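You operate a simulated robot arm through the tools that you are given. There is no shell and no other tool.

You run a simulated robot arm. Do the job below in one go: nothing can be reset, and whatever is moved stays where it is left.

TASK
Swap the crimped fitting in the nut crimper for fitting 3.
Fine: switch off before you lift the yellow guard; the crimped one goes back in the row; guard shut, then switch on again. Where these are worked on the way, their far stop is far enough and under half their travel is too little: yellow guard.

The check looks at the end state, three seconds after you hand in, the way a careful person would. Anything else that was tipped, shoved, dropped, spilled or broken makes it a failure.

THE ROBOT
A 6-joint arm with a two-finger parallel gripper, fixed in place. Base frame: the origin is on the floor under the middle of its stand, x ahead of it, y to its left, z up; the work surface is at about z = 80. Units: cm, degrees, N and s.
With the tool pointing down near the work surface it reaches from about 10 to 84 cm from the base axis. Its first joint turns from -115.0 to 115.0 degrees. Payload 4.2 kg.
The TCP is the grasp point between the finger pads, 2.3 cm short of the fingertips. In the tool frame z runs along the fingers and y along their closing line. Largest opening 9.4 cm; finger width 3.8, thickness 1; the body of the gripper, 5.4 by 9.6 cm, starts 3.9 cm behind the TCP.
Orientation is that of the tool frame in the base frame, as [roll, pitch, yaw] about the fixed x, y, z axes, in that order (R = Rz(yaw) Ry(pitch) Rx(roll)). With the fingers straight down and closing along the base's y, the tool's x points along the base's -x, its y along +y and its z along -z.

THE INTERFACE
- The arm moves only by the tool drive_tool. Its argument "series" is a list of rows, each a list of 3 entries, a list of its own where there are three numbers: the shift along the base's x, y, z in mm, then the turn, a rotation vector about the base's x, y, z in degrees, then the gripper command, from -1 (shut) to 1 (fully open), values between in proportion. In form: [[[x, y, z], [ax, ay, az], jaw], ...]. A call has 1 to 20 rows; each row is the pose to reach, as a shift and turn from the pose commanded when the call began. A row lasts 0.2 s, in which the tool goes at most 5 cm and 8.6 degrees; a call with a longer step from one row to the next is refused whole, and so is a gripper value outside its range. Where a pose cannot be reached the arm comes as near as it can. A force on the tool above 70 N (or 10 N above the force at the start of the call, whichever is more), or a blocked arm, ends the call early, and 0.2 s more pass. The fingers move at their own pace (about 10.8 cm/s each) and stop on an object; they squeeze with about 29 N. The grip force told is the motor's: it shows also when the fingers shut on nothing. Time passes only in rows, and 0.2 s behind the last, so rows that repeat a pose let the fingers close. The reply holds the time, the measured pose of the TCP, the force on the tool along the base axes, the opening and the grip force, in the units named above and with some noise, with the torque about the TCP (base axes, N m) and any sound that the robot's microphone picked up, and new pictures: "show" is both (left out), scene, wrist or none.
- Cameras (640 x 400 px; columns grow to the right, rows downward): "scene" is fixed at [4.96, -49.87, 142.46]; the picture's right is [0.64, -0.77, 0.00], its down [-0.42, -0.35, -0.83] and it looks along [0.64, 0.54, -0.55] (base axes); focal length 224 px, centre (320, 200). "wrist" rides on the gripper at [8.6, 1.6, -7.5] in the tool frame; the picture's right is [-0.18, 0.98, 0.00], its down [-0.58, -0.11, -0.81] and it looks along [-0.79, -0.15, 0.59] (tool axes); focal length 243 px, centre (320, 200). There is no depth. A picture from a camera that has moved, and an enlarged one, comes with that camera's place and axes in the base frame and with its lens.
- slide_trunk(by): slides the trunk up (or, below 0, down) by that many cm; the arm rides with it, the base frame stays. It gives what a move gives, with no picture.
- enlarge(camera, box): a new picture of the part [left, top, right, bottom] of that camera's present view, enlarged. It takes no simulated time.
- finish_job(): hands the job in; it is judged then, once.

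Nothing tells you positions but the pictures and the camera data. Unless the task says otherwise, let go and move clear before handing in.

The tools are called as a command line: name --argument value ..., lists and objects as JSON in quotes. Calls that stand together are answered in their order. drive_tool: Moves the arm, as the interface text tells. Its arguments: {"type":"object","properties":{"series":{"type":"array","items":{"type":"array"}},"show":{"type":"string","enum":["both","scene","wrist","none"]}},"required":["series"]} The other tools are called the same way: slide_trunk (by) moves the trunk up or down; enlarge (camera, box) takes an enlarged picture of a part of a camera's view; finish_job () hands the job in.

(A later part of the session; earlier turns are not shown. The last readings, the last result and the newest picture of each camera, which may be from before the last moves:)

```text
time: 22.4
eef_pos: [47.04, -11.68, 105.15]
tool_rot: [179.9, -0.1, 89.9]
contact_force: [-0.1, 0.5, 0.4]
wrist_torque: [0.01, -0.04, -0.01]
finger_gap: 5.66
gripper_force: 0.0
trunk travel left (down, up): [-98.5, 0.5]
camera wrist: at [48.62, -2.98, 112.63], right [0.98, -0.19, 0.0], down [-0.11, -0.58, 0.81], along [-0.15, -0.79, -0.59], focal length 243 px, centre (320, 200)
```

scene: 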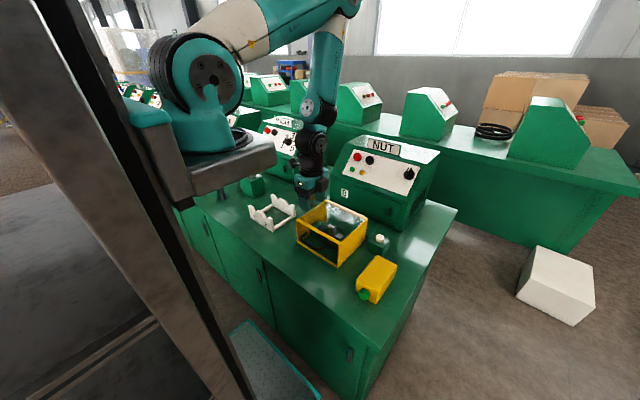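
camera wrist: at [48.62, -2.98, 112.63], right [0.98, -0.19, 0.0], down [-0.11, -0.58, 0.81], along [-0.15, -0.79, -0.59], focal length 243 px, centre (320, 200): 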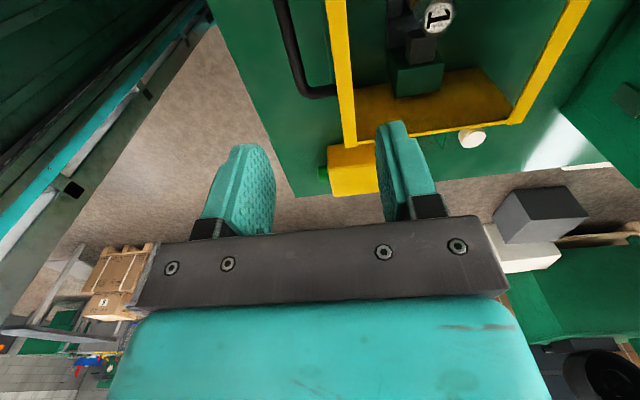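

enlarge --camera "wrist" --box '[230, 0, 480, 156]'

enlarge --camera "scene" --box '[230, 160, 350, 240]'

```text
2.56 times, centred on (355, 78) of wrist
camera zoom: at [48.62, -2.98, 112.63], right [0.98, -0.19, 0.0], down [-0.11, -0.58, 0.81], along [-0.15, -0.79, -0.59], focal length 621 px, centre (230, 512)
```

zoom: 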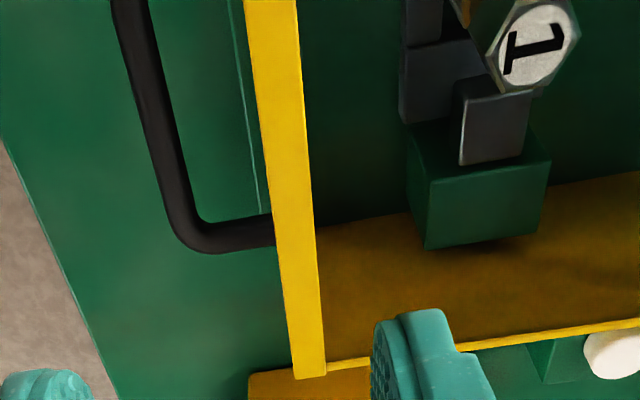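

```text
5.00 times, centred on (290, 200) of scene
camera zoom: at [4.96, -49.87, 142.46], right [0.64, -0.77, 0.0], down [-0.42, -0.35, -0.83], along [0.64, 0.54, -0.55], focal length 1119 px, centre (470, 200)
```

zoom: 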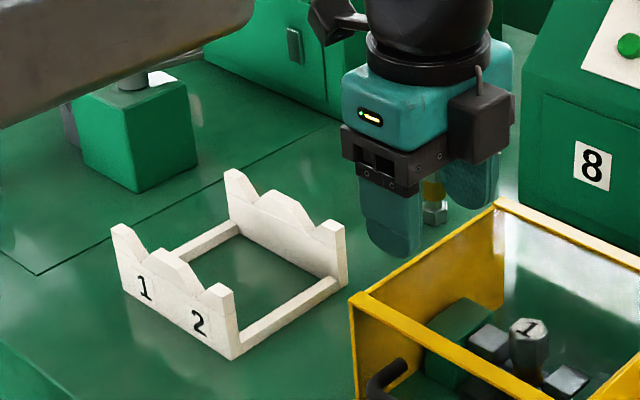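

The bar runs along y at about x 44.4, z 88.8, from y −16 to −7. I'll narrow the fingers, line up over it and check before lowering them around it.

drive_tool --series '[[[-10, 1, -15], [0, 0, 0], -0.1], [[-20, 2, -35], [0, 0, 0], -0.28], [[-26.5, 2, -60], [0, 0, 0], -0.28], [[-26.5, 2, -85], [0, 0, 0], -0.28], [[-26.5, 2, -85], [0, 0, 0], -0.28]]' --show "both"

```text
time: 23.6
eef_pos: [44.18, -11.47, 96.71]
tool_rot: [180.0, -0.1, 90.0]
contact_force: [0.3, -0.3, 0.6]
wrist_torque: [-0.02, 0.0, -0.01]
finger_gap: 3.38
gripper_force: 0.2
trunk travel left (down, up): [-98.5, 0.5]
camera wrist: at [45.83, -2.84, 104.29], right [0.98, -0.18, 0.0], down [-0.11, -0.58, 0.81], along [-0.15, -0.79, -0.59], focal length 243 px, centre (320, 200)
```

scene: 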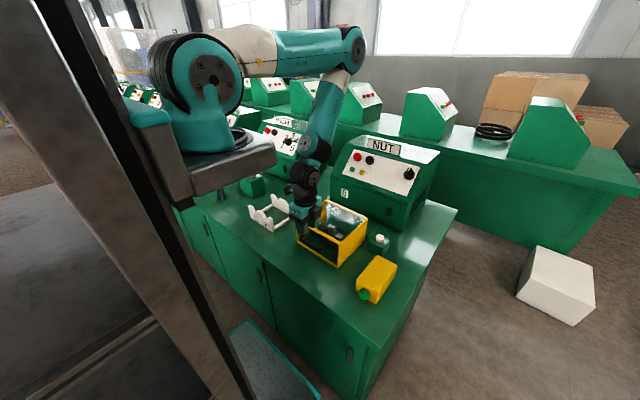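
wrist: 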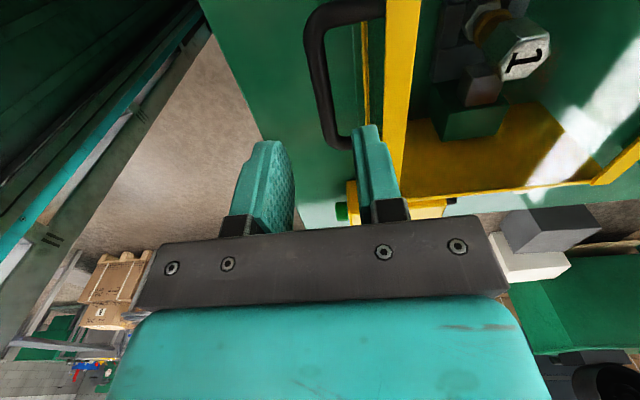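

enlarge --camera "wrist" --box '[230, 0, 430, 160]'

enlarge --camera "scene" --box '[270, 180, 370, 270]'

```text
2.50 times, centred on (330, 80) of wrist
camera zoom: at [45.83, -2.84, 104.29], right [0.98, -0.18, 0.0], down [-0.11, -0.58, 0.81], along [-0.15, -0.79, -0.59], focal length 606 px, centre (295, 500)
```

zoom: 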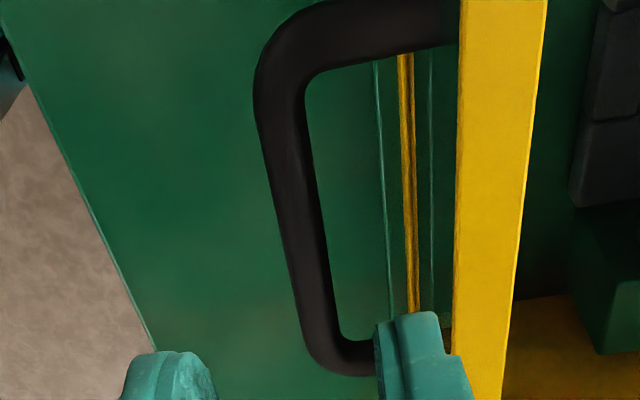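

```text
4.44 times, centred on (320, 225) of scene
camera zoom: at [4.96, -49.87, 142.46], right [0.64, -0.77, 0.0], down [-0.42, -0.35, -0.83], along [0.64, 0.54, -0.55], focal length 994 px, centre (320, 89)
```

zoom: 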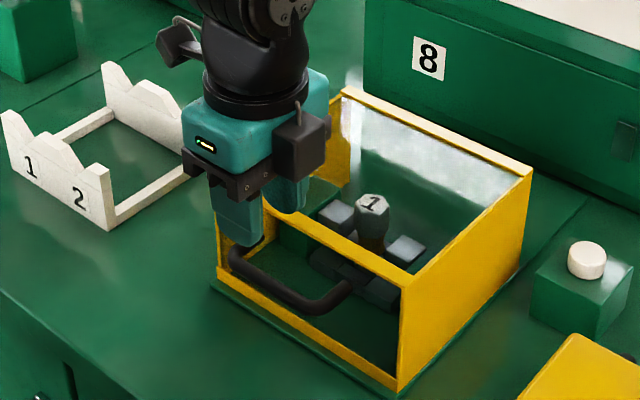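

The bar is centred between the fingers, within about 2 mm. Lowering around it.

drive_tool --series '[[[1.5, -3, -20], [0, 0, 0], -0.28], [[1.5, -3, -40], [0, 0, 0], -0.28], [[1.5, -3, -55], [0, 0, 0], -0.28], [[1.5, -3, -66], [0, 0, 0], -0.28], [[1.5, -3, -66], [0, 0, 0], -0.28]]' --show "both"

```text
time: 24.8
eef_pos: [44.51, -11.81, 90.08]
tool_rot: [-180.0, -0.2, 90.1]
contact_force: [0.3, -0.4, 0.0]
wrist_torque: [-0.01, 0.03, 0.0]
finger_gap: 3.39
gripper_force: 0.0
trunk travel left (down, up): [-98.5, 0.5]
camera wrist: at [46.0, -3.16, 97.56], right [0.98, -0.18, 0.0], down [-0.11, -0.58, 0.81], along [-0.15, -0.79, -0.59], focal length 243 px, centre (320, 200)
```

scene: 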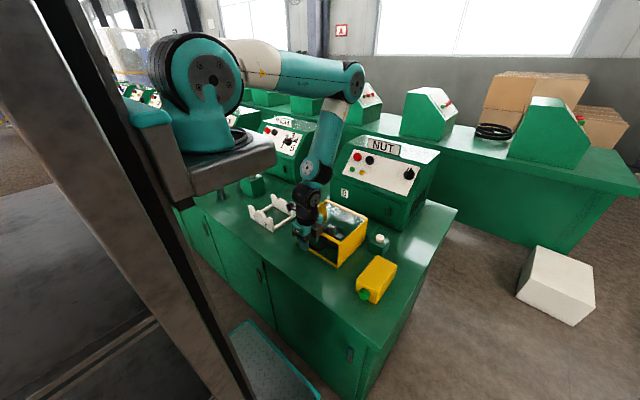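
wrist: 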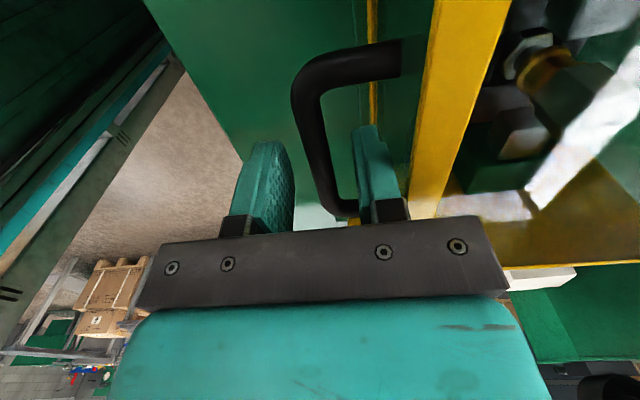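

enlarge --camera "wrist" --box '[220, 30, 480, 240]'

enlarge --camera "scene" --box '[270, 190, 370, 270]'

```text
1.90 times, centred on (350, 135) of wrist
camera zoom: at [46.0, -3.16, 97.56], right [0.98, -0.18, 0.0], down [-0.11, -0.58, 0.81], along [-0.15, -0.79, -0.59], focal length 462 px, centre (263, 324)
```

zoom: 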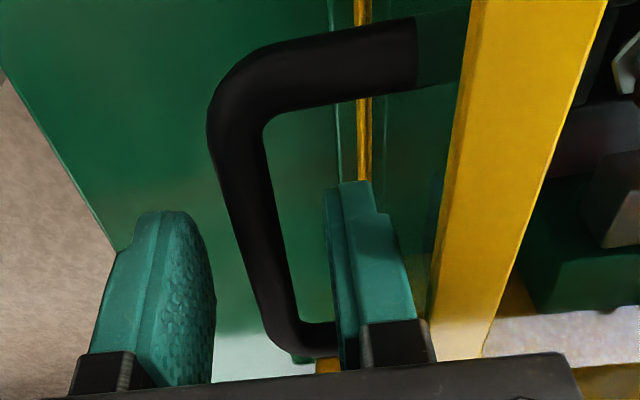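

```text
5.00 times, centred on (320, 230) of scene
camera zoom: at [4.96, -49.87, 142.46], right [0.64, -0.77, 0.0], down [-0.42, -0.35, -0.83], along [0.64, 0.54, -0.55], focal length 1119 px, centre (320, 50)
```

zoom: 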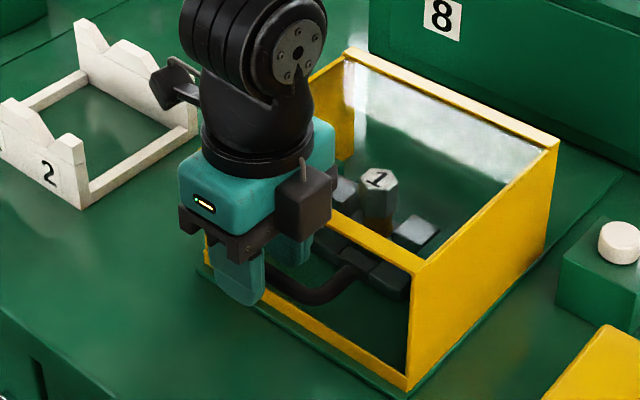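

The handle height checks out at z 88.8. I'll drop 3 mm more and close on the bar.

drive_tool --series '[[[-1, 0, -3], [0, 0, 0], -0.28], [[-1, 0, -3], [0, 0, 0], -0.6], [[-1, 0, -3], [0, 0, 0], -1], [[-1, 0, -3], [0, 0, 0], -1], [[-1, 0, -3], [0, 0, 0], -1]]' --show "wrist"

```text
time: 26.0
eef_pos: [44.45, -11.95, 89.68]
tool_rot: [179.8, 0.0, 90.1]
contact_force: [13.8, 0.8, 0.1]
wrist_torque: [-0.19, -0.16, 1.75]
finger_gap: 1.22
gripper_force: 44.8
trunk travel left (down, up): [-98.5, 0.5]
camera wrist: at [46.03, -3.2, 97.22], right [0.98, -0.18, 0.0], down [-0.11, -0.58, 0.81], along [-0.14, -0.79, -0.59], focal length 243 px, centre (320, 200)
```

wrist: 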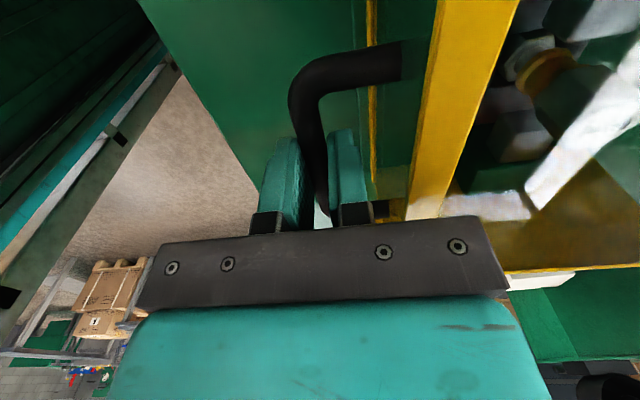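

Gripped at 1.22 cm. I'll lift slightly to find out which way the guard wants to swing.

drive_tool --series '[[[1, 0, 4], [0, 0, 0], -1], [[1.5, 0, 8], [0, 0, 0], -1], [[2, 0, 12], [0, 0, 0], -1], [[2, 0, 12], [0, 0, 0], -1]]' --show "both"

```text
time: 27.0
eef_pos: [44.87, -11.94, 90.85]
tool_rot: [179.6, 0.1, 90.0]
contact_force: [25.9, -0.7, -12.7]
wrist_torque: [0.72, -0.25, 1.71]
finger_gap: 1.2
gripper_force: 44.7
trunk travel left (down, up): [-98.5, 0.5]
camera wrist: at [46.4, -3.21, 98.32], right [0.98, -0.18, 0.01], down [-0.11, -0.58, 0.81], along [-0.14, -0.79, -0.59], focal length 243 px, centre (320, 200)
```

scene: 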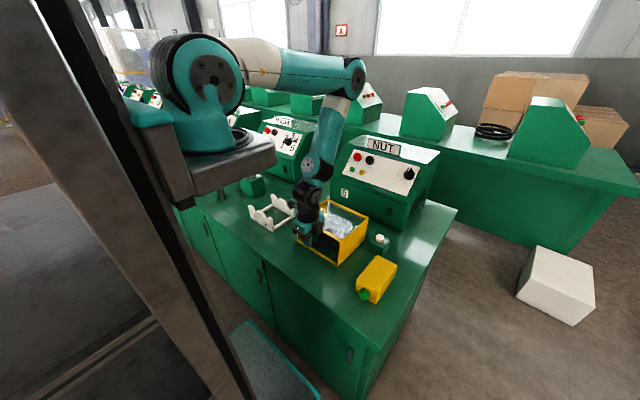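
wrist: 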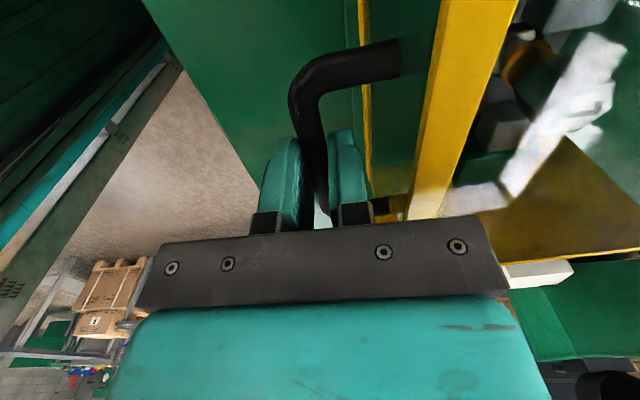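

The handle pulls toward +x as it rises, so the guard is hinged along its lower rear edge near (64.5, 80.5). I'll follow that arc with the tool kept upright and let the bar turn in the pads.

drive_tool --series '[[[4, 0, 1], [0, 0, 0], -1], [[6.5, 0, 4.4], [0, 0, 0], -1], [[11, 0, 12.5], [0, 0, 0], -1], [[16, 0, 20.8], [0, 0, 0], -1], [[21.5, 0, 28.6], [0, 0, 0], -1], [[27, 0, 36.4], [0, 0, 0], -1], [[27, 0, 36.4], [0, 0, 0], -1]]' --show "both"

```text
time: 28.6
eef_pos: [46.63, -11.81, 94.61]
tool_rot: [-179.7, -0.1, 90.0]
contact_force: [-25.8, -7.2, 12.8]
wrist_torque: [0.6, 0.45, 1.71]
finger_gap: 1.18
gripper_force: 45.4
trunk travel left (down, up): [-98.5, 0.5]
camera wrist: at [48.4, -3.21, 102.12], right [0.98, -0.18, -0.01], down [-0.1, -0.58, 0.81], along [-0.15, -0.79, -0.59], focal length 243 px, centre (320, 200)
```

scene: 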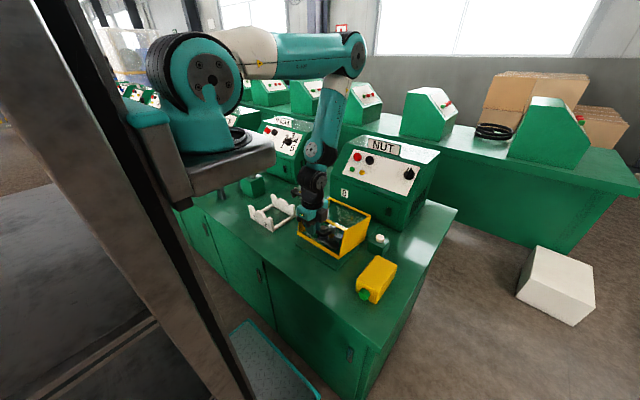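
wrist: 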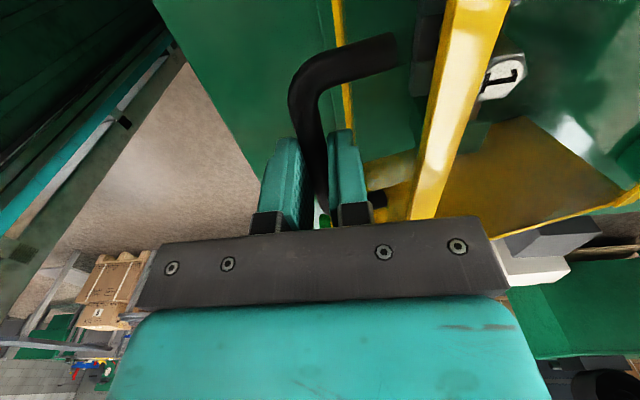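

The measured path fits a hinge near (66, 82). I'll ease off the sideways force and go on with the corrected arc.

drive_tool --series '[[[-5, 0, 1], [0, 0, 0], -1], [[4.3, 0, 16.3], [0, 0, 0], -1], [[10.4, 0, 24], [0, 0, 0], -1], [[16.6, 0, 31.7], [0, 0, 0], -1], [[23.4, 0, 38.9], [0, 0, 0], -1], [[30.2, 0, 46], [0, 0, 0], -1], [[30.2, 0, 46], [0, 0, 0], -1]]' --show "both"

```text
time: 30.2
eef_pos: [50.29, -11.85, 99.26]
tool_rot: [180.0, -0.1, 90.0]
contact_force: [3.1, 2.7, -4.8]
wrist_torque: [0.81, 0.0, 1.69]
finger_gap: 1.18
gripper_force: 44.8
trunk travel left (down, up): [-98.5, 0.5]
camera wrist: at [51.9, -3.2, 106.67], right [0.98, -0.18, 0.0], down [-0.11, -0.58, 0.81], along [-0.15, -0.79, -0.59], focal length 243 px, centre (320, 200)
```

scene: 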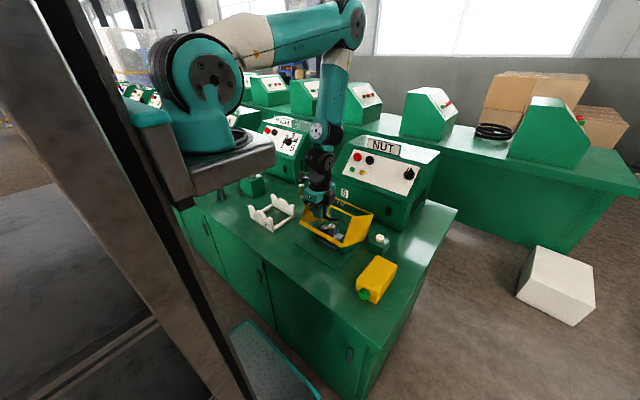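
wrist: 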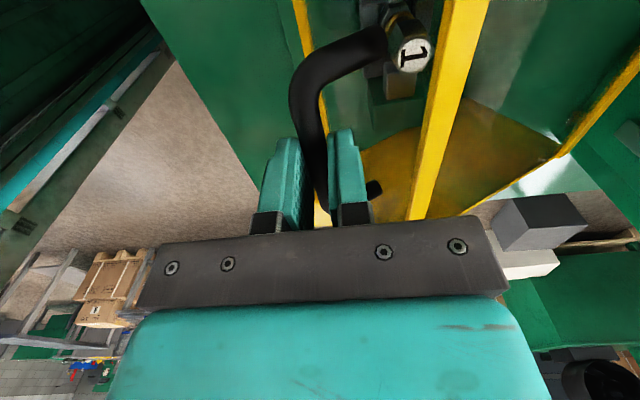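

Forces are nearly zero, so the arc model is right. Continuing up to about 59°.

drive_tool --series '[[[7.3, 0, 6.7], [0, 0, 0], -1], [[14.9, 0, 13], [0, 0, 0], -1], [[22.7, 0, 19], [0, 0, 0], -1], [[30.8, 0, 24.7], [0, 0, 0], -1], [[47.6, 0, 35], [0, 0, 0], -1], [[65.3, 0, 43.8], [0, 0, 0], -1], [[83.7, 0, 50.9], [0, 0, 0], -1], [[102.6, 0, 56.5], [0, 0, 0], -1], [[102.6, 0, 56.5], [0, 0, 0], -1]]' --show "both"

```text
time: 32.2
eef_pos: [60.59, -11.81, 104.65]
tool_rot: [179.9, -0.1, 90.0]
contact_force: [0.5, 4.3, -0.1]
wrist_torque: [0.38, -0.09, 1.38]
finger_gap: 1.16
gripper_force: 44.8
trunk travel left (down, up): [-98.5, 0.5]
camera wrist: at [62.13, -3.21, 112.3], right [0.98, -0.18, 0.0], down [-0.11, -0.58, 0.81], along [-0.15, -0.79, -0.59], focal length 243 px, centre (320, 200)
```

scene: 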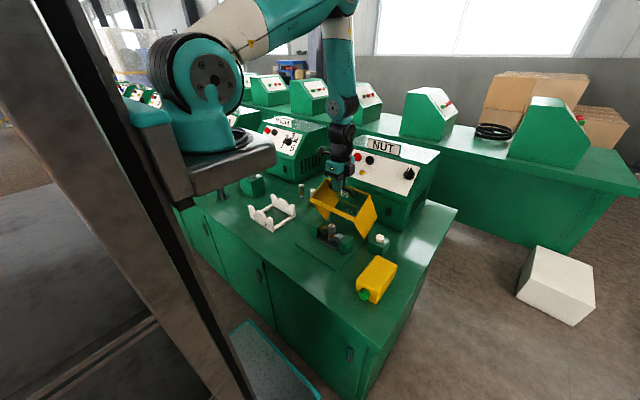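
wrist: 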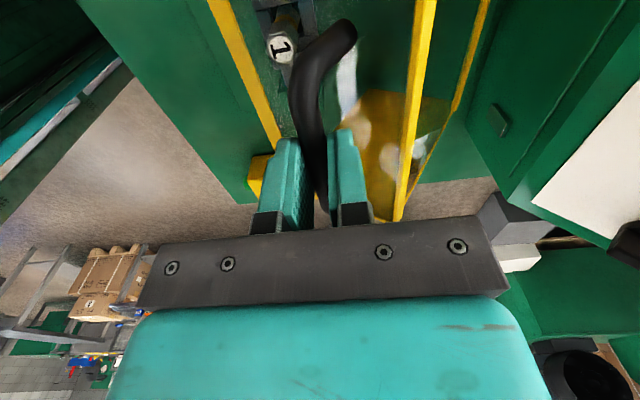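

drive_tool --series '[[[9.7, 0, 2.1], [0, 0, 0], -1], [[19.4, 0, 3.9], [0, 0, 0], -1], [[29.2, 0, 5.2], [0, 0, 0], -1], [[39, 0, 6.1], [0, 0, 0], -1], [[49, 0, 6.6], [0, 0, 0], -1], [[49, 0, 6.6], [0, 0, 0], -1]]' --show "both"

```text
time: 33.6
eef_pos: [65.34, -11.9, 105.43]
tool_rot: [179.9, -0.1, 90.1]
contact_force: [0.1, -2.1, -8.2]
wrist_torque: [0.03, -0.01, 0.98]
finger_gap: 1.16
gripper_force: 45.0
trunk travel left (down, up): [-98.5, 0.5]
camera wrist: at [67.01, -3.2, 112.96], right [0.98, -0.18, 0.0], down [-0.11, -0.58, 0.81], along [-0.15, -0.79, -0.59], focal length 243 px, centre (320, 200)
```

scene: 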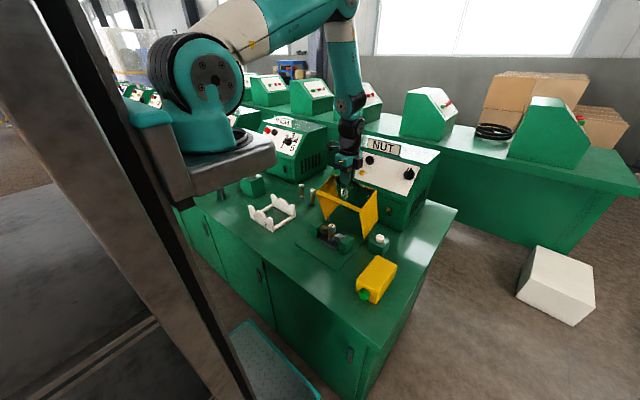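
wrist: 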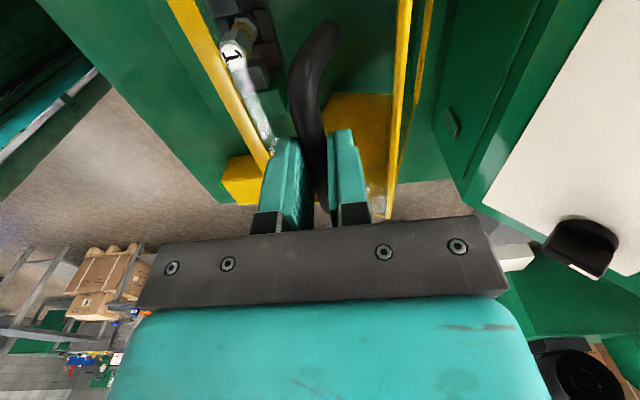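

drive_tool --series '[[[9.7, 0, 0], [0, 0, 0], -1], [[19.6, 0, -0.5], [0, 0, 0], -1], [[29.4, 0, -1.3], [0, 0, 0], -1], [[39.2, 0, -2.6], [0, 0, 0], -1], [[39.2, 0, -2.6], [0, 0, 0], -1]]' --show "both"

```text
time: 34.8
eef_pos: [69.51, -11.85, 105.18]
tool_rot: [179.9, -0.1, 89.9]
contact_force: [2.2, -1.6, 9.4]
wrist_torque: [0.47, -0.04, 0.4]
finger_gap: 1.17
gripper_force: 44.9
trunk travel left (down, up): [-98.5, 0.5]
camera wrist: at [70.99, -3.21, 112.73], right [0.98, -0.18, 0.0], down [-0.11, -0.58, 0.81], along [-0.15, -0.79, -0.59], focal length 243 px, centre (320, 200)
```

scene: 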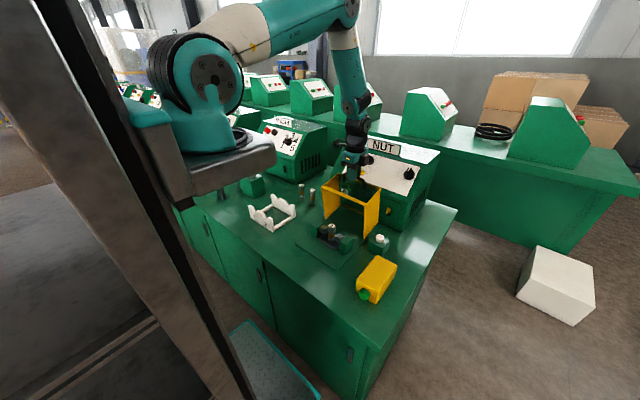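
wrist: 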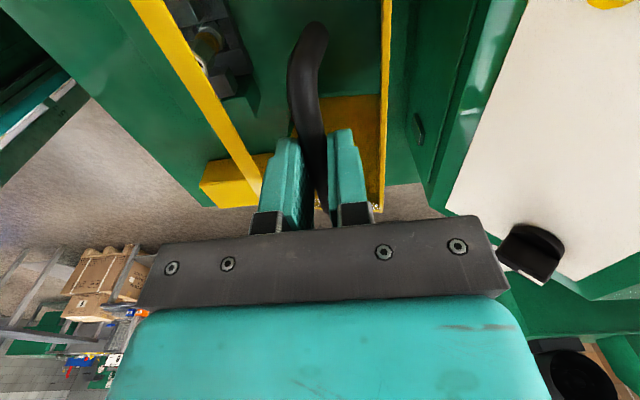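

drive_tool --series '[[[5, 0, -0.8], [0, 0, 0], -1], [[9.8, 0, -1.7], [0, 0, 0], -1], [[14.6, 0, -2.7], [0, 0, 0], -1], [[19.4, 0, -3.8], [0, 0, 0], -1], [[19.4, 0, -3.8], [0, 0, 0], -1]]' --show "both"

```text
time: 36.0
eef_pos: [71.14, -11.82, 104.85]
tool_rot: [-180.0, 0.0, 90.0]
contact_force: [2.4, -3.8, 3.6]
wrist_torque: [0.19, -0.02, 0.34]
finger_gap: 1.17
gripper_force: 45.3
trunk travel left (down, up): [-98.5, 0.5]
camera wrist: at [72.81, -3.2, 112.35], right [0.98, -0.18, 0.0], down [-0.11, -0.58, 0.81], along [-0.15, -0.79, -0.59], focal length 243 px, centre (320, 200)
```

scene: 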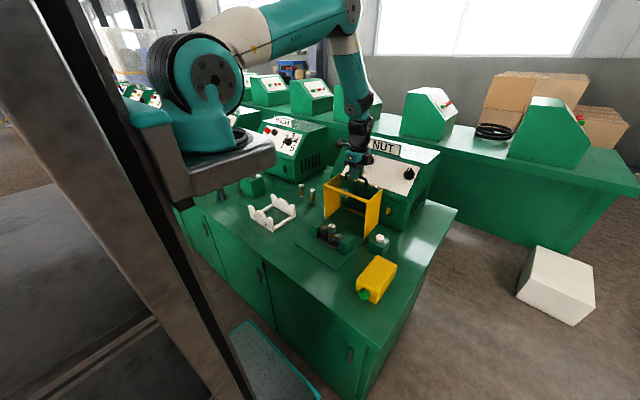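
wrist: 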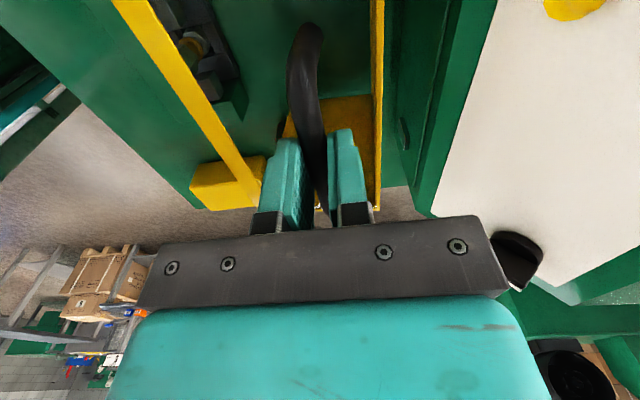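

drive_tool --series '[[[5, 0, -1.2], [0, 0, 0], -1], [[9.6, 0, -2.5], [0, 0, 0], -1], [[14.3, 0, -3.9], [0, 0, 0], -1], [[18.9, 0, -5.5], [0, 0, 0], -1], [[18.9, 0, -5.5], [0, 0, 0], -1]]' --show "both"

```text
time: 37.2
eef_pos: [73.08, -11.93, 104.33]
tool_rot: [-180.0, 0.0, 89.9]
contact_force: [1.2, -0.4, -3.3]
wrist_torque: [0.13, 0.0, 0.0]
finger_gap: 1.15
gripper_force: 45.2
trunk travel left (down, up): [-98.5, 0.5]
camera wrist: at [74.68, -3.21, 111.81], right [0.98, -0.18, 0.0], down [-0.11, -0.58, 0.81], along [-0.15, -0.79, -0.59], focal length 243 px, centre (320, 200)
```

scene: 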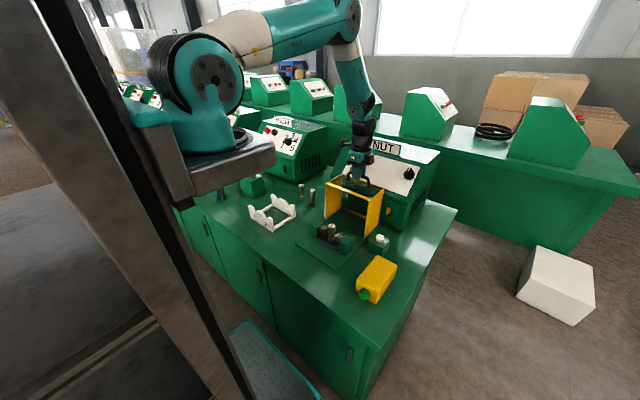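
wrist: 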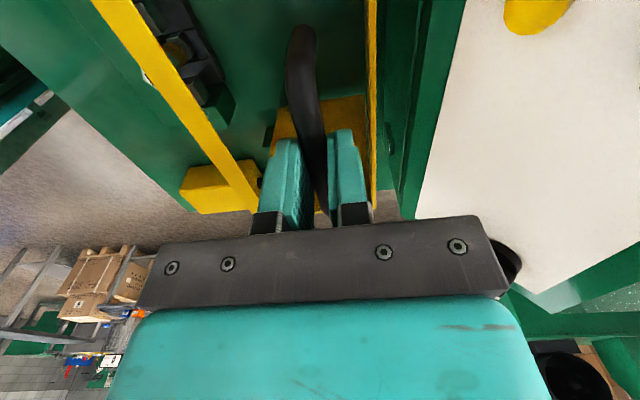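

drive_tool --series '[[[4.7, 0, -1.6], [0, 0, 0], -1], [[9.3, 0, -3.3], [0, 0, 0], -1], [[14, 0, -5.1], [0, 0, 0], -1], [[18.5, 0, -7.1], [0, 0, 0], -1], [[18.5, 0, -7.1], [0, 0, 0], -1]]' --show "both"

```text
time: 38.4
eef_pos: [74.99, -11.86, 103.59]
tool_rot: [-180.0, -0.1, 90.0]
contact_force: [0.8, -2.1, -3.3]
wrist_torque: [0.07, 0.02, -0.19]
finger_gap: 1.18
gripper_force: 44.9
trunk travel left (down, up): [-98.5, 0.5]
camera wrist: at [76.59, -3.2, 111.14], right [0.98, -0.18, 0.0], down [-0.11, -0.58, 0.81], along [-0.15, -0.79, -0.59], focal length 243 px, centre (320, 200)
```

scene: 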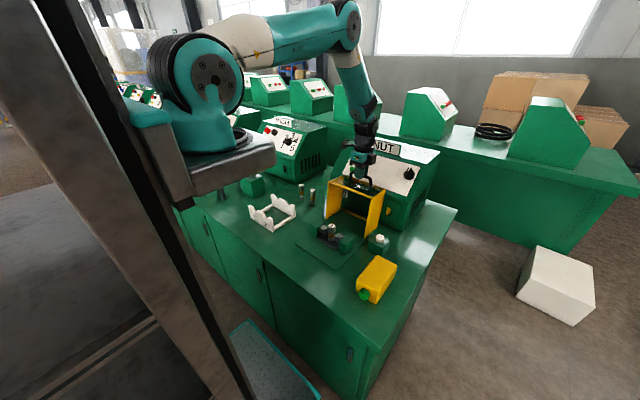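
wrist: 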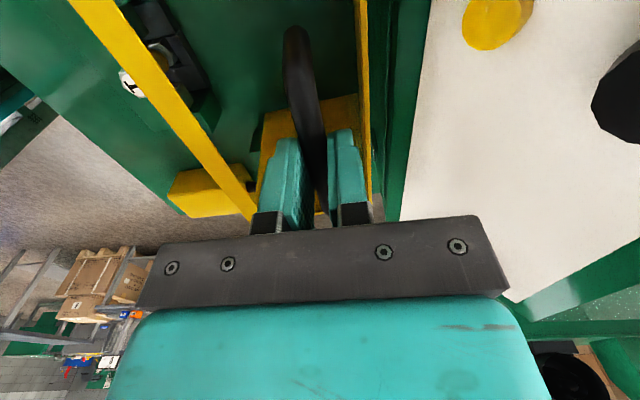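

enlarge --camera "scene" --box '[290, 140, 430, 270]'

enlarge --camera "wrist" --box '[60, 0, 480, 240]'

```text
3.08 times, centred on (360, 205) of scene
camera zoom: at [4.96, -49.87, 142.46], right [0.64, -0.77, 0.0], down [-0.42, -0.35, -0.83], along [0.64, 0.54, -0.55], focal length 688 px, centre (197, 185)
```

zoom: 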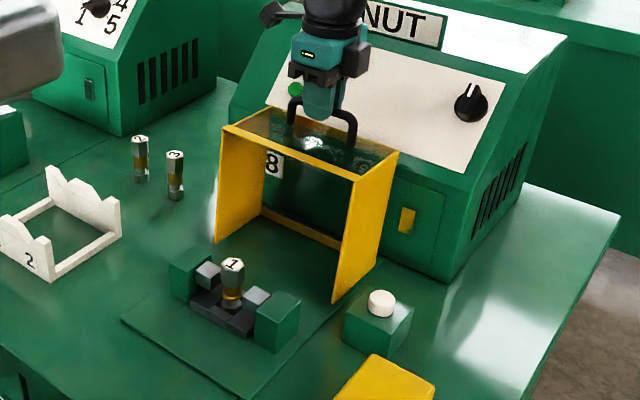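

```text
1.52 times, centred on (270, 120) of wrist
camera zoom: at [76.59, -3.2, 111.14], right [0.98, -0.18, 0.0], down [-0.11, -0.58, 0.81], along [-0.15, -0.79, -0.59], focal length 370 px, centre (396, 322)
```

zoom: 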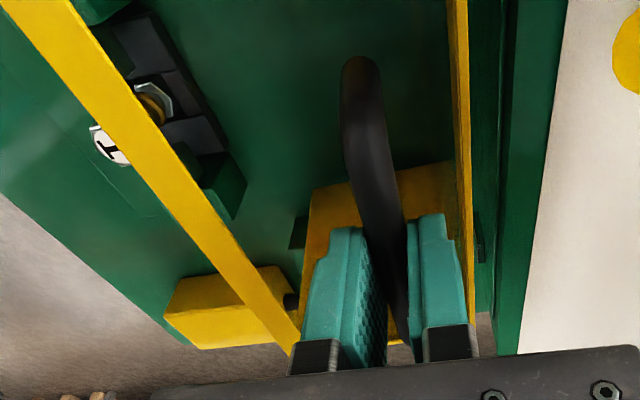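

The guard is swung well back past vertical and the nest with fitting 1 is open. I'll feel gently for the stop.

drive_tool --series '[[[4.6, 0, -2], [0, 0, 0], -1], [[9.2, 0, -4.1], [0, 0, 0], -1], [[13.7, 0, -6.3], [0, 0, 0], -1], [[13.7, 0, -6.3], [0, 0, 0], -1]]' --show "none"

```text
time: 39.4
eef_pos: [76.32, -11.89, 102.99]
tool_rot: [-180.0, 0.0, 90.0]
contact_force: [-3.5, -1.6, 6.2]
wrist_torque: [-0.22, 0.07, -0.32]
finger_gap: 1.18
gripper_force: 44.9
trunk travel left (down, up): [-98.5, 0.5]
```

drive_tool --series '[[[4.4, 0, -2.3], [0, 0, 0], -1], [[8.6, 0, -5], [0, 0, 0], -1], [[12.6, 0, -7.3], [0, 0, 0], -1], [[12.6, 0, -7.3], [0, 0, 0], -1]]' --show "both"

```text
time: 40.2
eef_pos: [76.36, -12.0, 102.22]
tool_rot: [-178.1, -0.1, 90.0]
contact_force: [-30.4, -1.0, 32.1]
wrist_torque: [-0.01, 0.24, -0.02]
finger_gap: 1.17
gripper_force: 44.8
trunk travel left (down, up): [-98.5, 0.5]
stopped in row 3: the force on the tool passed its limit at 88 N (the readings are from after the stop); the commanded pose is now the measured one
camera wrist: at [78.26, -3.22, 109.67], right [0.98, -0.19, -0.03], down [-0.08, -0.58, 0.81], along [-0.17, -0.79, -0.59], focal length 243 px, centre (320, 200)
```

scene: 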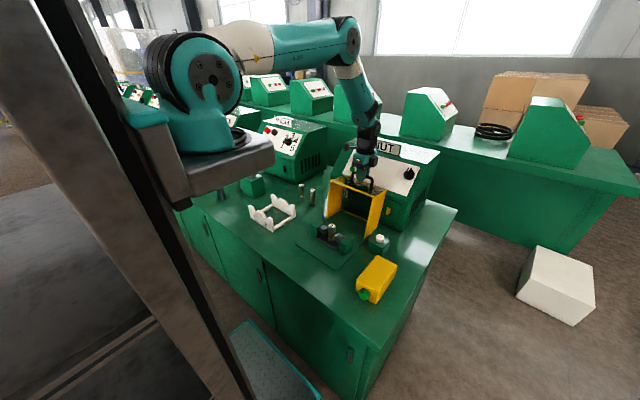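
wrist: 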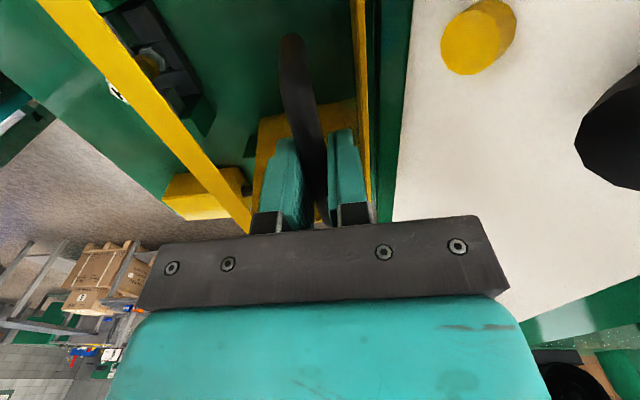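

The far stop is reached at about 100°. I'll ease off, open and lift clear of the handle.

drive_tool --series '[[[-2, 0, 2], [0, 0, 0], -1], [[-2, 0, 3], [0, 0, 0], -0.6], [[-2, 0, 4], [0, 0, 0], -0.28], [[-2, 0, 6], [0, 0, 0], -0.28], [[-2, 0, 25], [0, 0, 0], -0.28], [[-2, 0, 55], [0, 0, 0], -0.28], [[-2, 0, 90], [0, 0, 0], -0.28], [[-2, 0, 90], [0, 0, 0], -0.28]]' --show "both"

```text
time: 42.0
eef_pos: [76.53, -11.88, 111.02]
tool_rot: [-178.6, -0.1, 89.9]
contact_force: [0.8, -0.9, -0.6]
wrist_torque: [-0.05, -0.04, 0.02]
finger_gap: 3.38
gripper_force: 0.0
trunk travel left (down, up): [-98.5, 0.5]
camera wrist: at [78.31, -3.22, 118.45], right [0.98, -0.19, -0.03], down [-0.09, -0.58, 0.81], along [-0.17, -0.79, -0.59], focal length 243 px, centre (320, 200)
```

scene: 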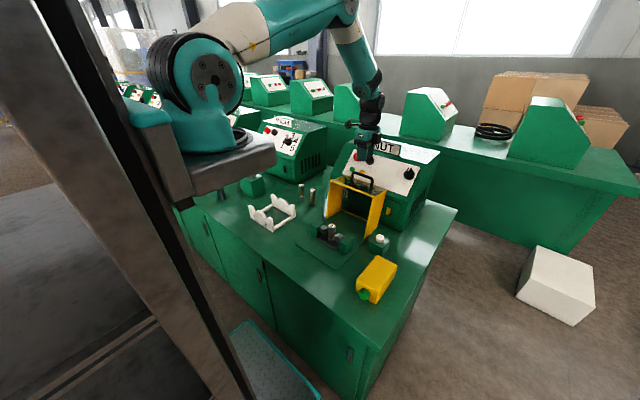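
wrist: 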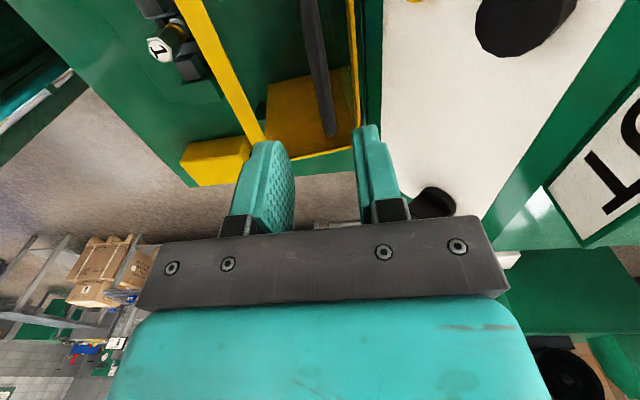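

The guard stays up and the nest is open. I'll level the tool and move above fitting 1 for a close look, keeping clear of the raised guard.

drive_tool --series '[[[-20, 0, 30], [0, -1.4, 0], 0.1], [[-60, 0, 30], [0, -1.4, 0], 0.1], [[-105, 0, 30], [0, -1.4, 0], 0.1], [[-150, 0, 25], [0, -1.4, 0], 0.1], [[-190, 0, 10], [0, -1.4, 0], 0.1], [[-195, 0, -30], [0, -1.4, 0], 0.1], [[-195, 0, -75], [0, -1.4, 0], 0.1], [[-195, 0, -75], [0, -1.4, 0], 0.1]]' --show "both"

```text
time: 43.8
eef_pos: [57.1, -11.78, 103.18]
tool_rot: [-179.9, -0.2, 89.9]
contact_force: [-0.4, -0.7, 0.5]
wrist_torque: [0.0, 0.0, 0.02]
finger_gap: 5.17
gripper_force: 0.0
trunk travel left (down, up): [-98.5, 0.5]
camera wrist: at [58.69, -3.15, 110.8], right [0.98, -0.19, 0.0], down [-0.11, -0.58, 0.81], along [-0.15, -0.79, -0.59], focal length 243 px, centre (320, 200)
```

scene: 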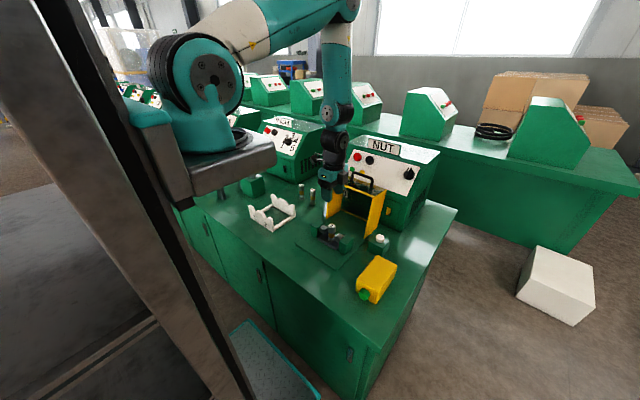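
wrist: 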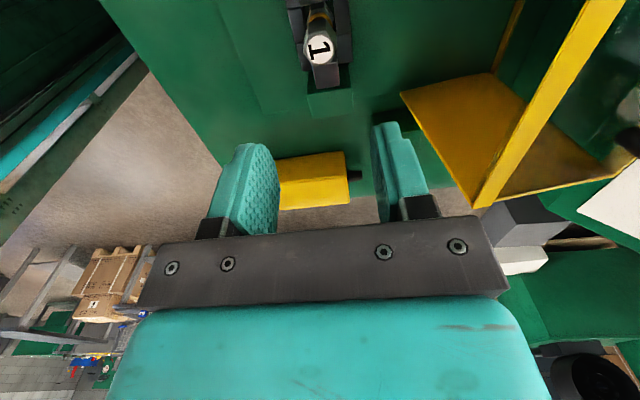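

enlarge --camera "wrist" --box '[240, 0, 400, 120]'

enlarge --camera "scene" --box '[300, 200, 370, 260]'

enlarge --camera "scene" --box '[230, 150, 340, 230]'

```text
3.33 times, centred on (320, 60) of wrist
camera zoom: at [58.69, -3.15, 110.8], right [0.98, -0.19, 0.0], down [-0.11, -0.58, 0.81], along [-0.15, -0.79, -0.59], focal length 809 px, centre (320, 667)
```

zoom: 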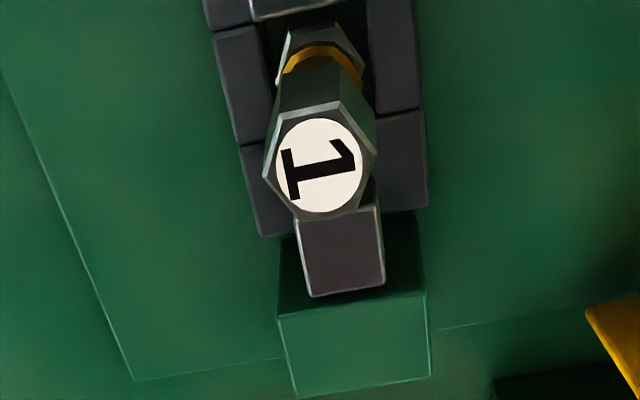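

```text
6.67 times, centred on (335, 230) of scene
camera zoom: at [4.96, -49.87, 142.46], right [0.64, -0.77, 0.0], down [-0.42, -0.35, -0.83], along [0.64, 0.54, -0.55], focal length 1492 px, centre (220, 0)
```

zoom: 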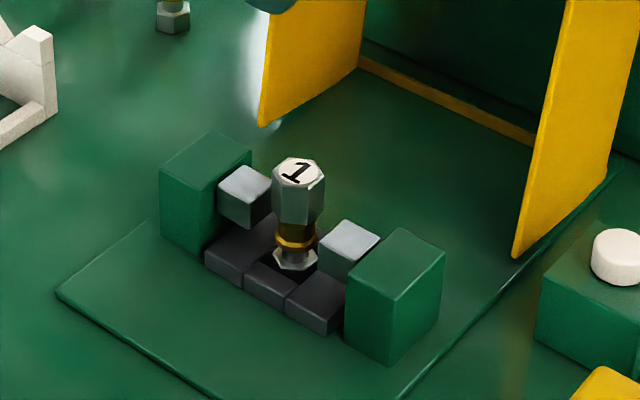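

```text
5.00 times, centred on (285, 190) of scene
camera zoom: at [4.96, -49.87, 142.46], right [0.64, -0.77, 0.0], down [-0.42, -0.35, -0.83], along [0.64, 0.54, -0.55], focal length 1119 px, centre (495, 250)
```

zoom: 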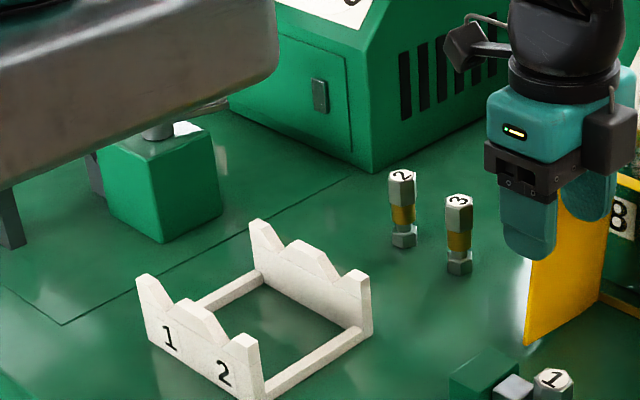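

Fitting 1 sits in a pocket of low dark blocks between two grey dies whose tops are at z≈85.8. Its upper hex (z 86.4–89) is free, with flats facing ±y. I'll yaw back so the fingers close along y and look again.

drive_tool --series '[[[0, 0, 5], [0, 0, 8.2], 0.1], [[0, 0, 5], [0, 0, 16.4], 0.1], [[0, 0, 5], [0, 0, 24.6], 0.1], [[0, 0, 5], [0, 0, 32.8], 0.1], [[0, 0, 5], [0, 0, 41], 0.1], [[0, 0, 5], [0, 0, 49.2], 0.1], [[0, 0, 5], [0, 0, 57.4], 0.1], [[0, 0, 5], [0, 0, 65.6], 0.1], [[0, 0, 5], [0, 0, 73.8], 0], [[0, 0, 0], [0, 0, 82], 0], [[0, 0, -10], [0, 0, 90], 0], [[0, 0, -20], [0, 0, 90], 0], [[0, 0, -20], [0, 0, 90], 0]]' --show "both"

```text
time: 46.6
eef_pos: [57.14, -11.81, 101.45]
tool_rot: [-179.8, -0.1, -180.0]
contact_force: [0.2, 0.1, -0.8]
wrist_torque: [0.03, 0.0, 0.01]
finger_gap: 4.71
gripper_force: 0.0
trunk travel left (down, up): [-98.5, 0.5]
camera wrist: at [48.47, -10.2, 109.06], right [0.18, 0.98, 0.0], down [0.58, -0.11, 0.81], along [0.79, -0.15, -0.59], focal length 243 px, centre (320, 200)
```

scene: 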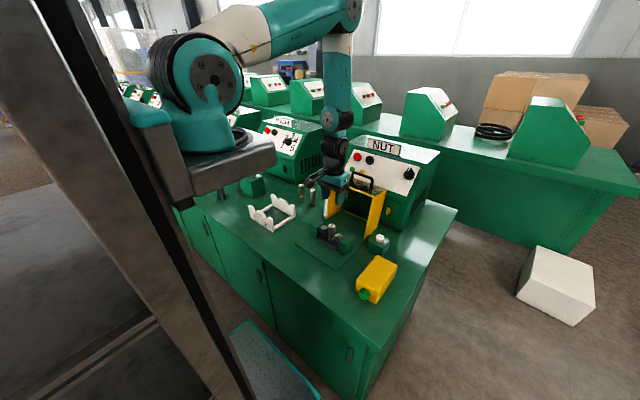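
wrist: 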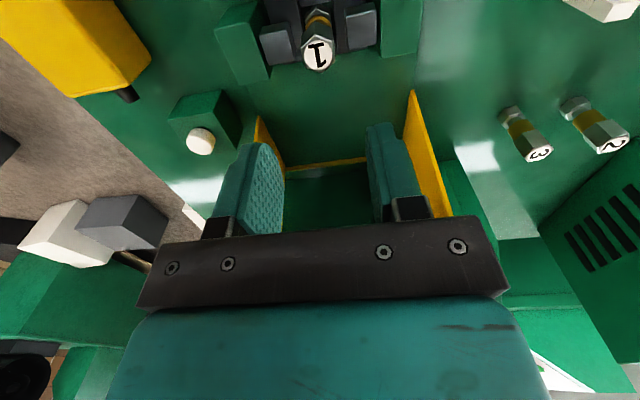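

enlarge --camera "wrist" --box '[210, 0, 430, 110]'

enlarge --camera "wrist" --box '[470, 70, 640, 180]'

```text
2.91 times, centred on (320, 55) of wrist
camera zoom: at [48.47, -10.2, 109.06], right [0.18, 0.98, 0.0], down [0.58, -0.11, 0.81], along [0.79, -0.15, -0.59], focal length 706 px, centre (320, 622)
```

zoom: 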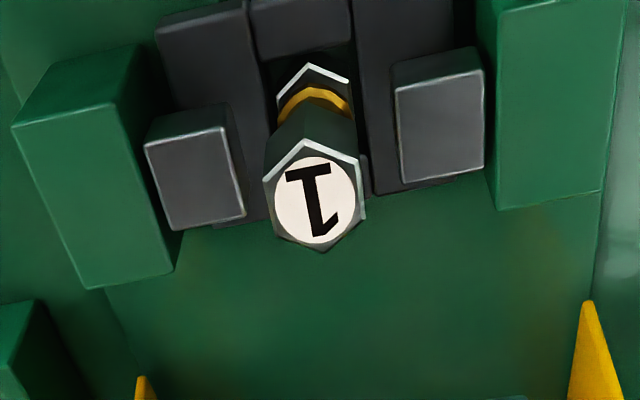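

```text
3.64 times, centred on (555, 125) of wrist
camera zoom: at [48.47, -10.2, 109.06], right [0.18, 0.98, 0.0], down [0.58, -0.11, 0.81], along [0.79, -0.15, -0.59], focal length 882 px, centre (-534, 473)
```

zoom: 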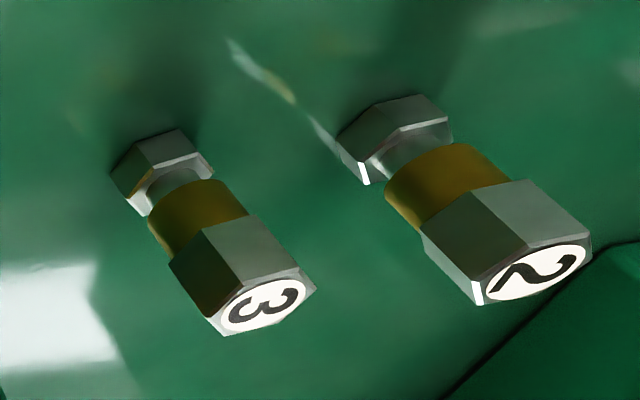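

Fitting 1's top is at about (56.8, −11.9, 89.1) with its flats square to the fingers, and the dies end at z≈86.1. I'll descend so the tips stay just above the dies and grip the hex.

drive_tool --series '[[[-3, -0.5, -30], [0, 0, 0], 0], [[-3, -0.5, -60], [0, 0, 0], 0], [[-3, -0.5, -90], [0, 0, 0], 0], [[-3, -0.5, -110], [0, 0, 0], 0], [[-3, -0.5, -125], [0, 0, 0], 0], [[-3, -0.5, -125], [0, 0, 0], 0]]' --show "both"

```text
time: 48.0
eef_pos: [56.75, -12.04, 89.02]
tool_rot: [-179.9, 0.0, 179.9]
contact_force: [-0.4, 0.8, -0.5]
wrist_torque: [0.03, 0.0, 0.02]
finger_gap: 4.71
gripper_force: 0.1
trunk travel left (down, up): [-98.5, 0.5]
camera wrist: at [48.16, -10.29, 96.56], right [0.19, 0.98, 0.0], down [0.58, -0.11, 0.81], along [0.79, -0.15, -0.59], focal length 243 px, centre (320, 200)
```

scene: 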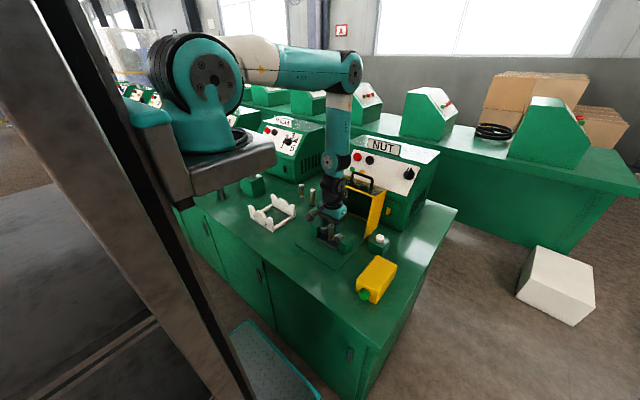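
wrist: 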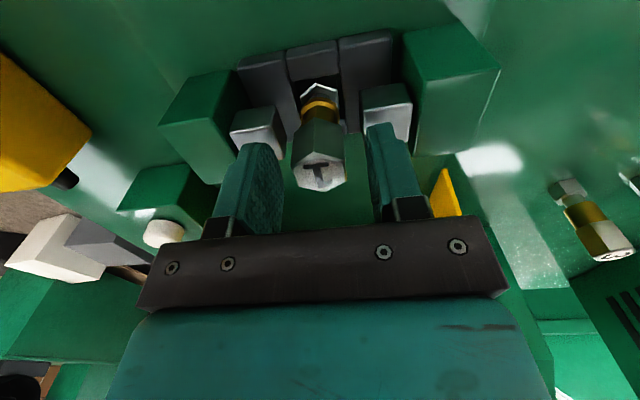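

enlarge --camera "wrist" --box '[200, 60, 440, 230]'

```text
2.35 times, centred on (320, 145) of wrist
camera zoom: at [48.16, -10.29, 96.56], right [0.19, 0.98, 0.0], down [0.58, -0.11, 0.81], along [0.79, -0.15, -0.59], focal length 571 px, centre (320, 329)
```

zoom: 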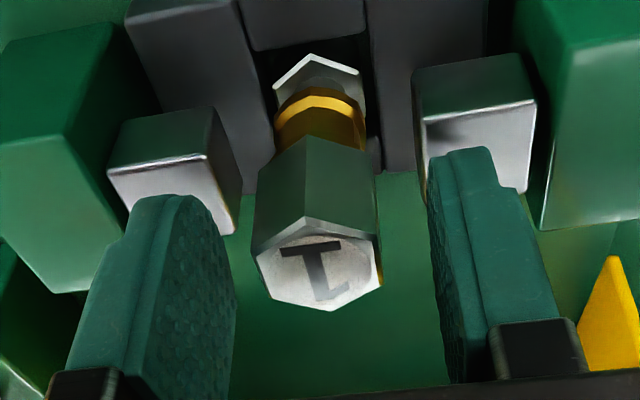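

The hex is between the pads. Closing.

drive_tool --series '[[[-2, 1, 0], [0, 0, 0], -0.3], [[-2, 1, 0], [0, 0, 0], -0.6], [[-2, 1, 0], [0, 0, 0], -1], [[-2, 1, 0], [0, 0, 0], -1], [[-2, 1, 0], [0, 0, 0], -1]]' --show "wrist"

```text
time: 49.2
eef_pos: [56.59, -11.81, 89.03]
tool_rot: [-179.9, 0.0, 179.9]
contact_force: [0.0, 0.0, -0.4]
wrist_torque: [0.02, 0.0, 0.02]
finger_gap: 2.54
gripper_force: 28.8
trunk travel left (down, up): [-98.5, 0.5]
camera wrist: at [47.96, -10.19, 96.56], right [0.19, 0.98, 0.0], down [0.58, -0.11, 0.81], along [0.79, -0.15, -0.59], focal length 243 px, centre (320, 200)
```

wrist: 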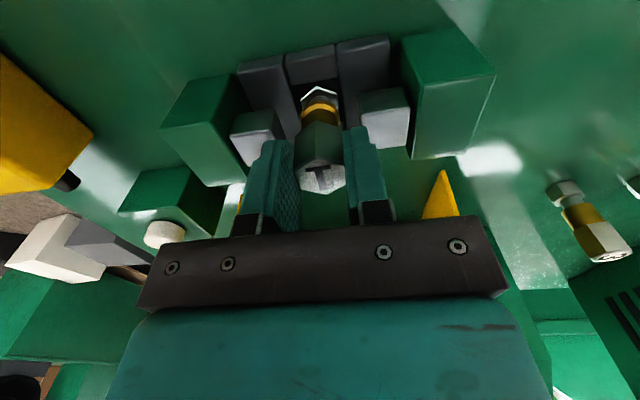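

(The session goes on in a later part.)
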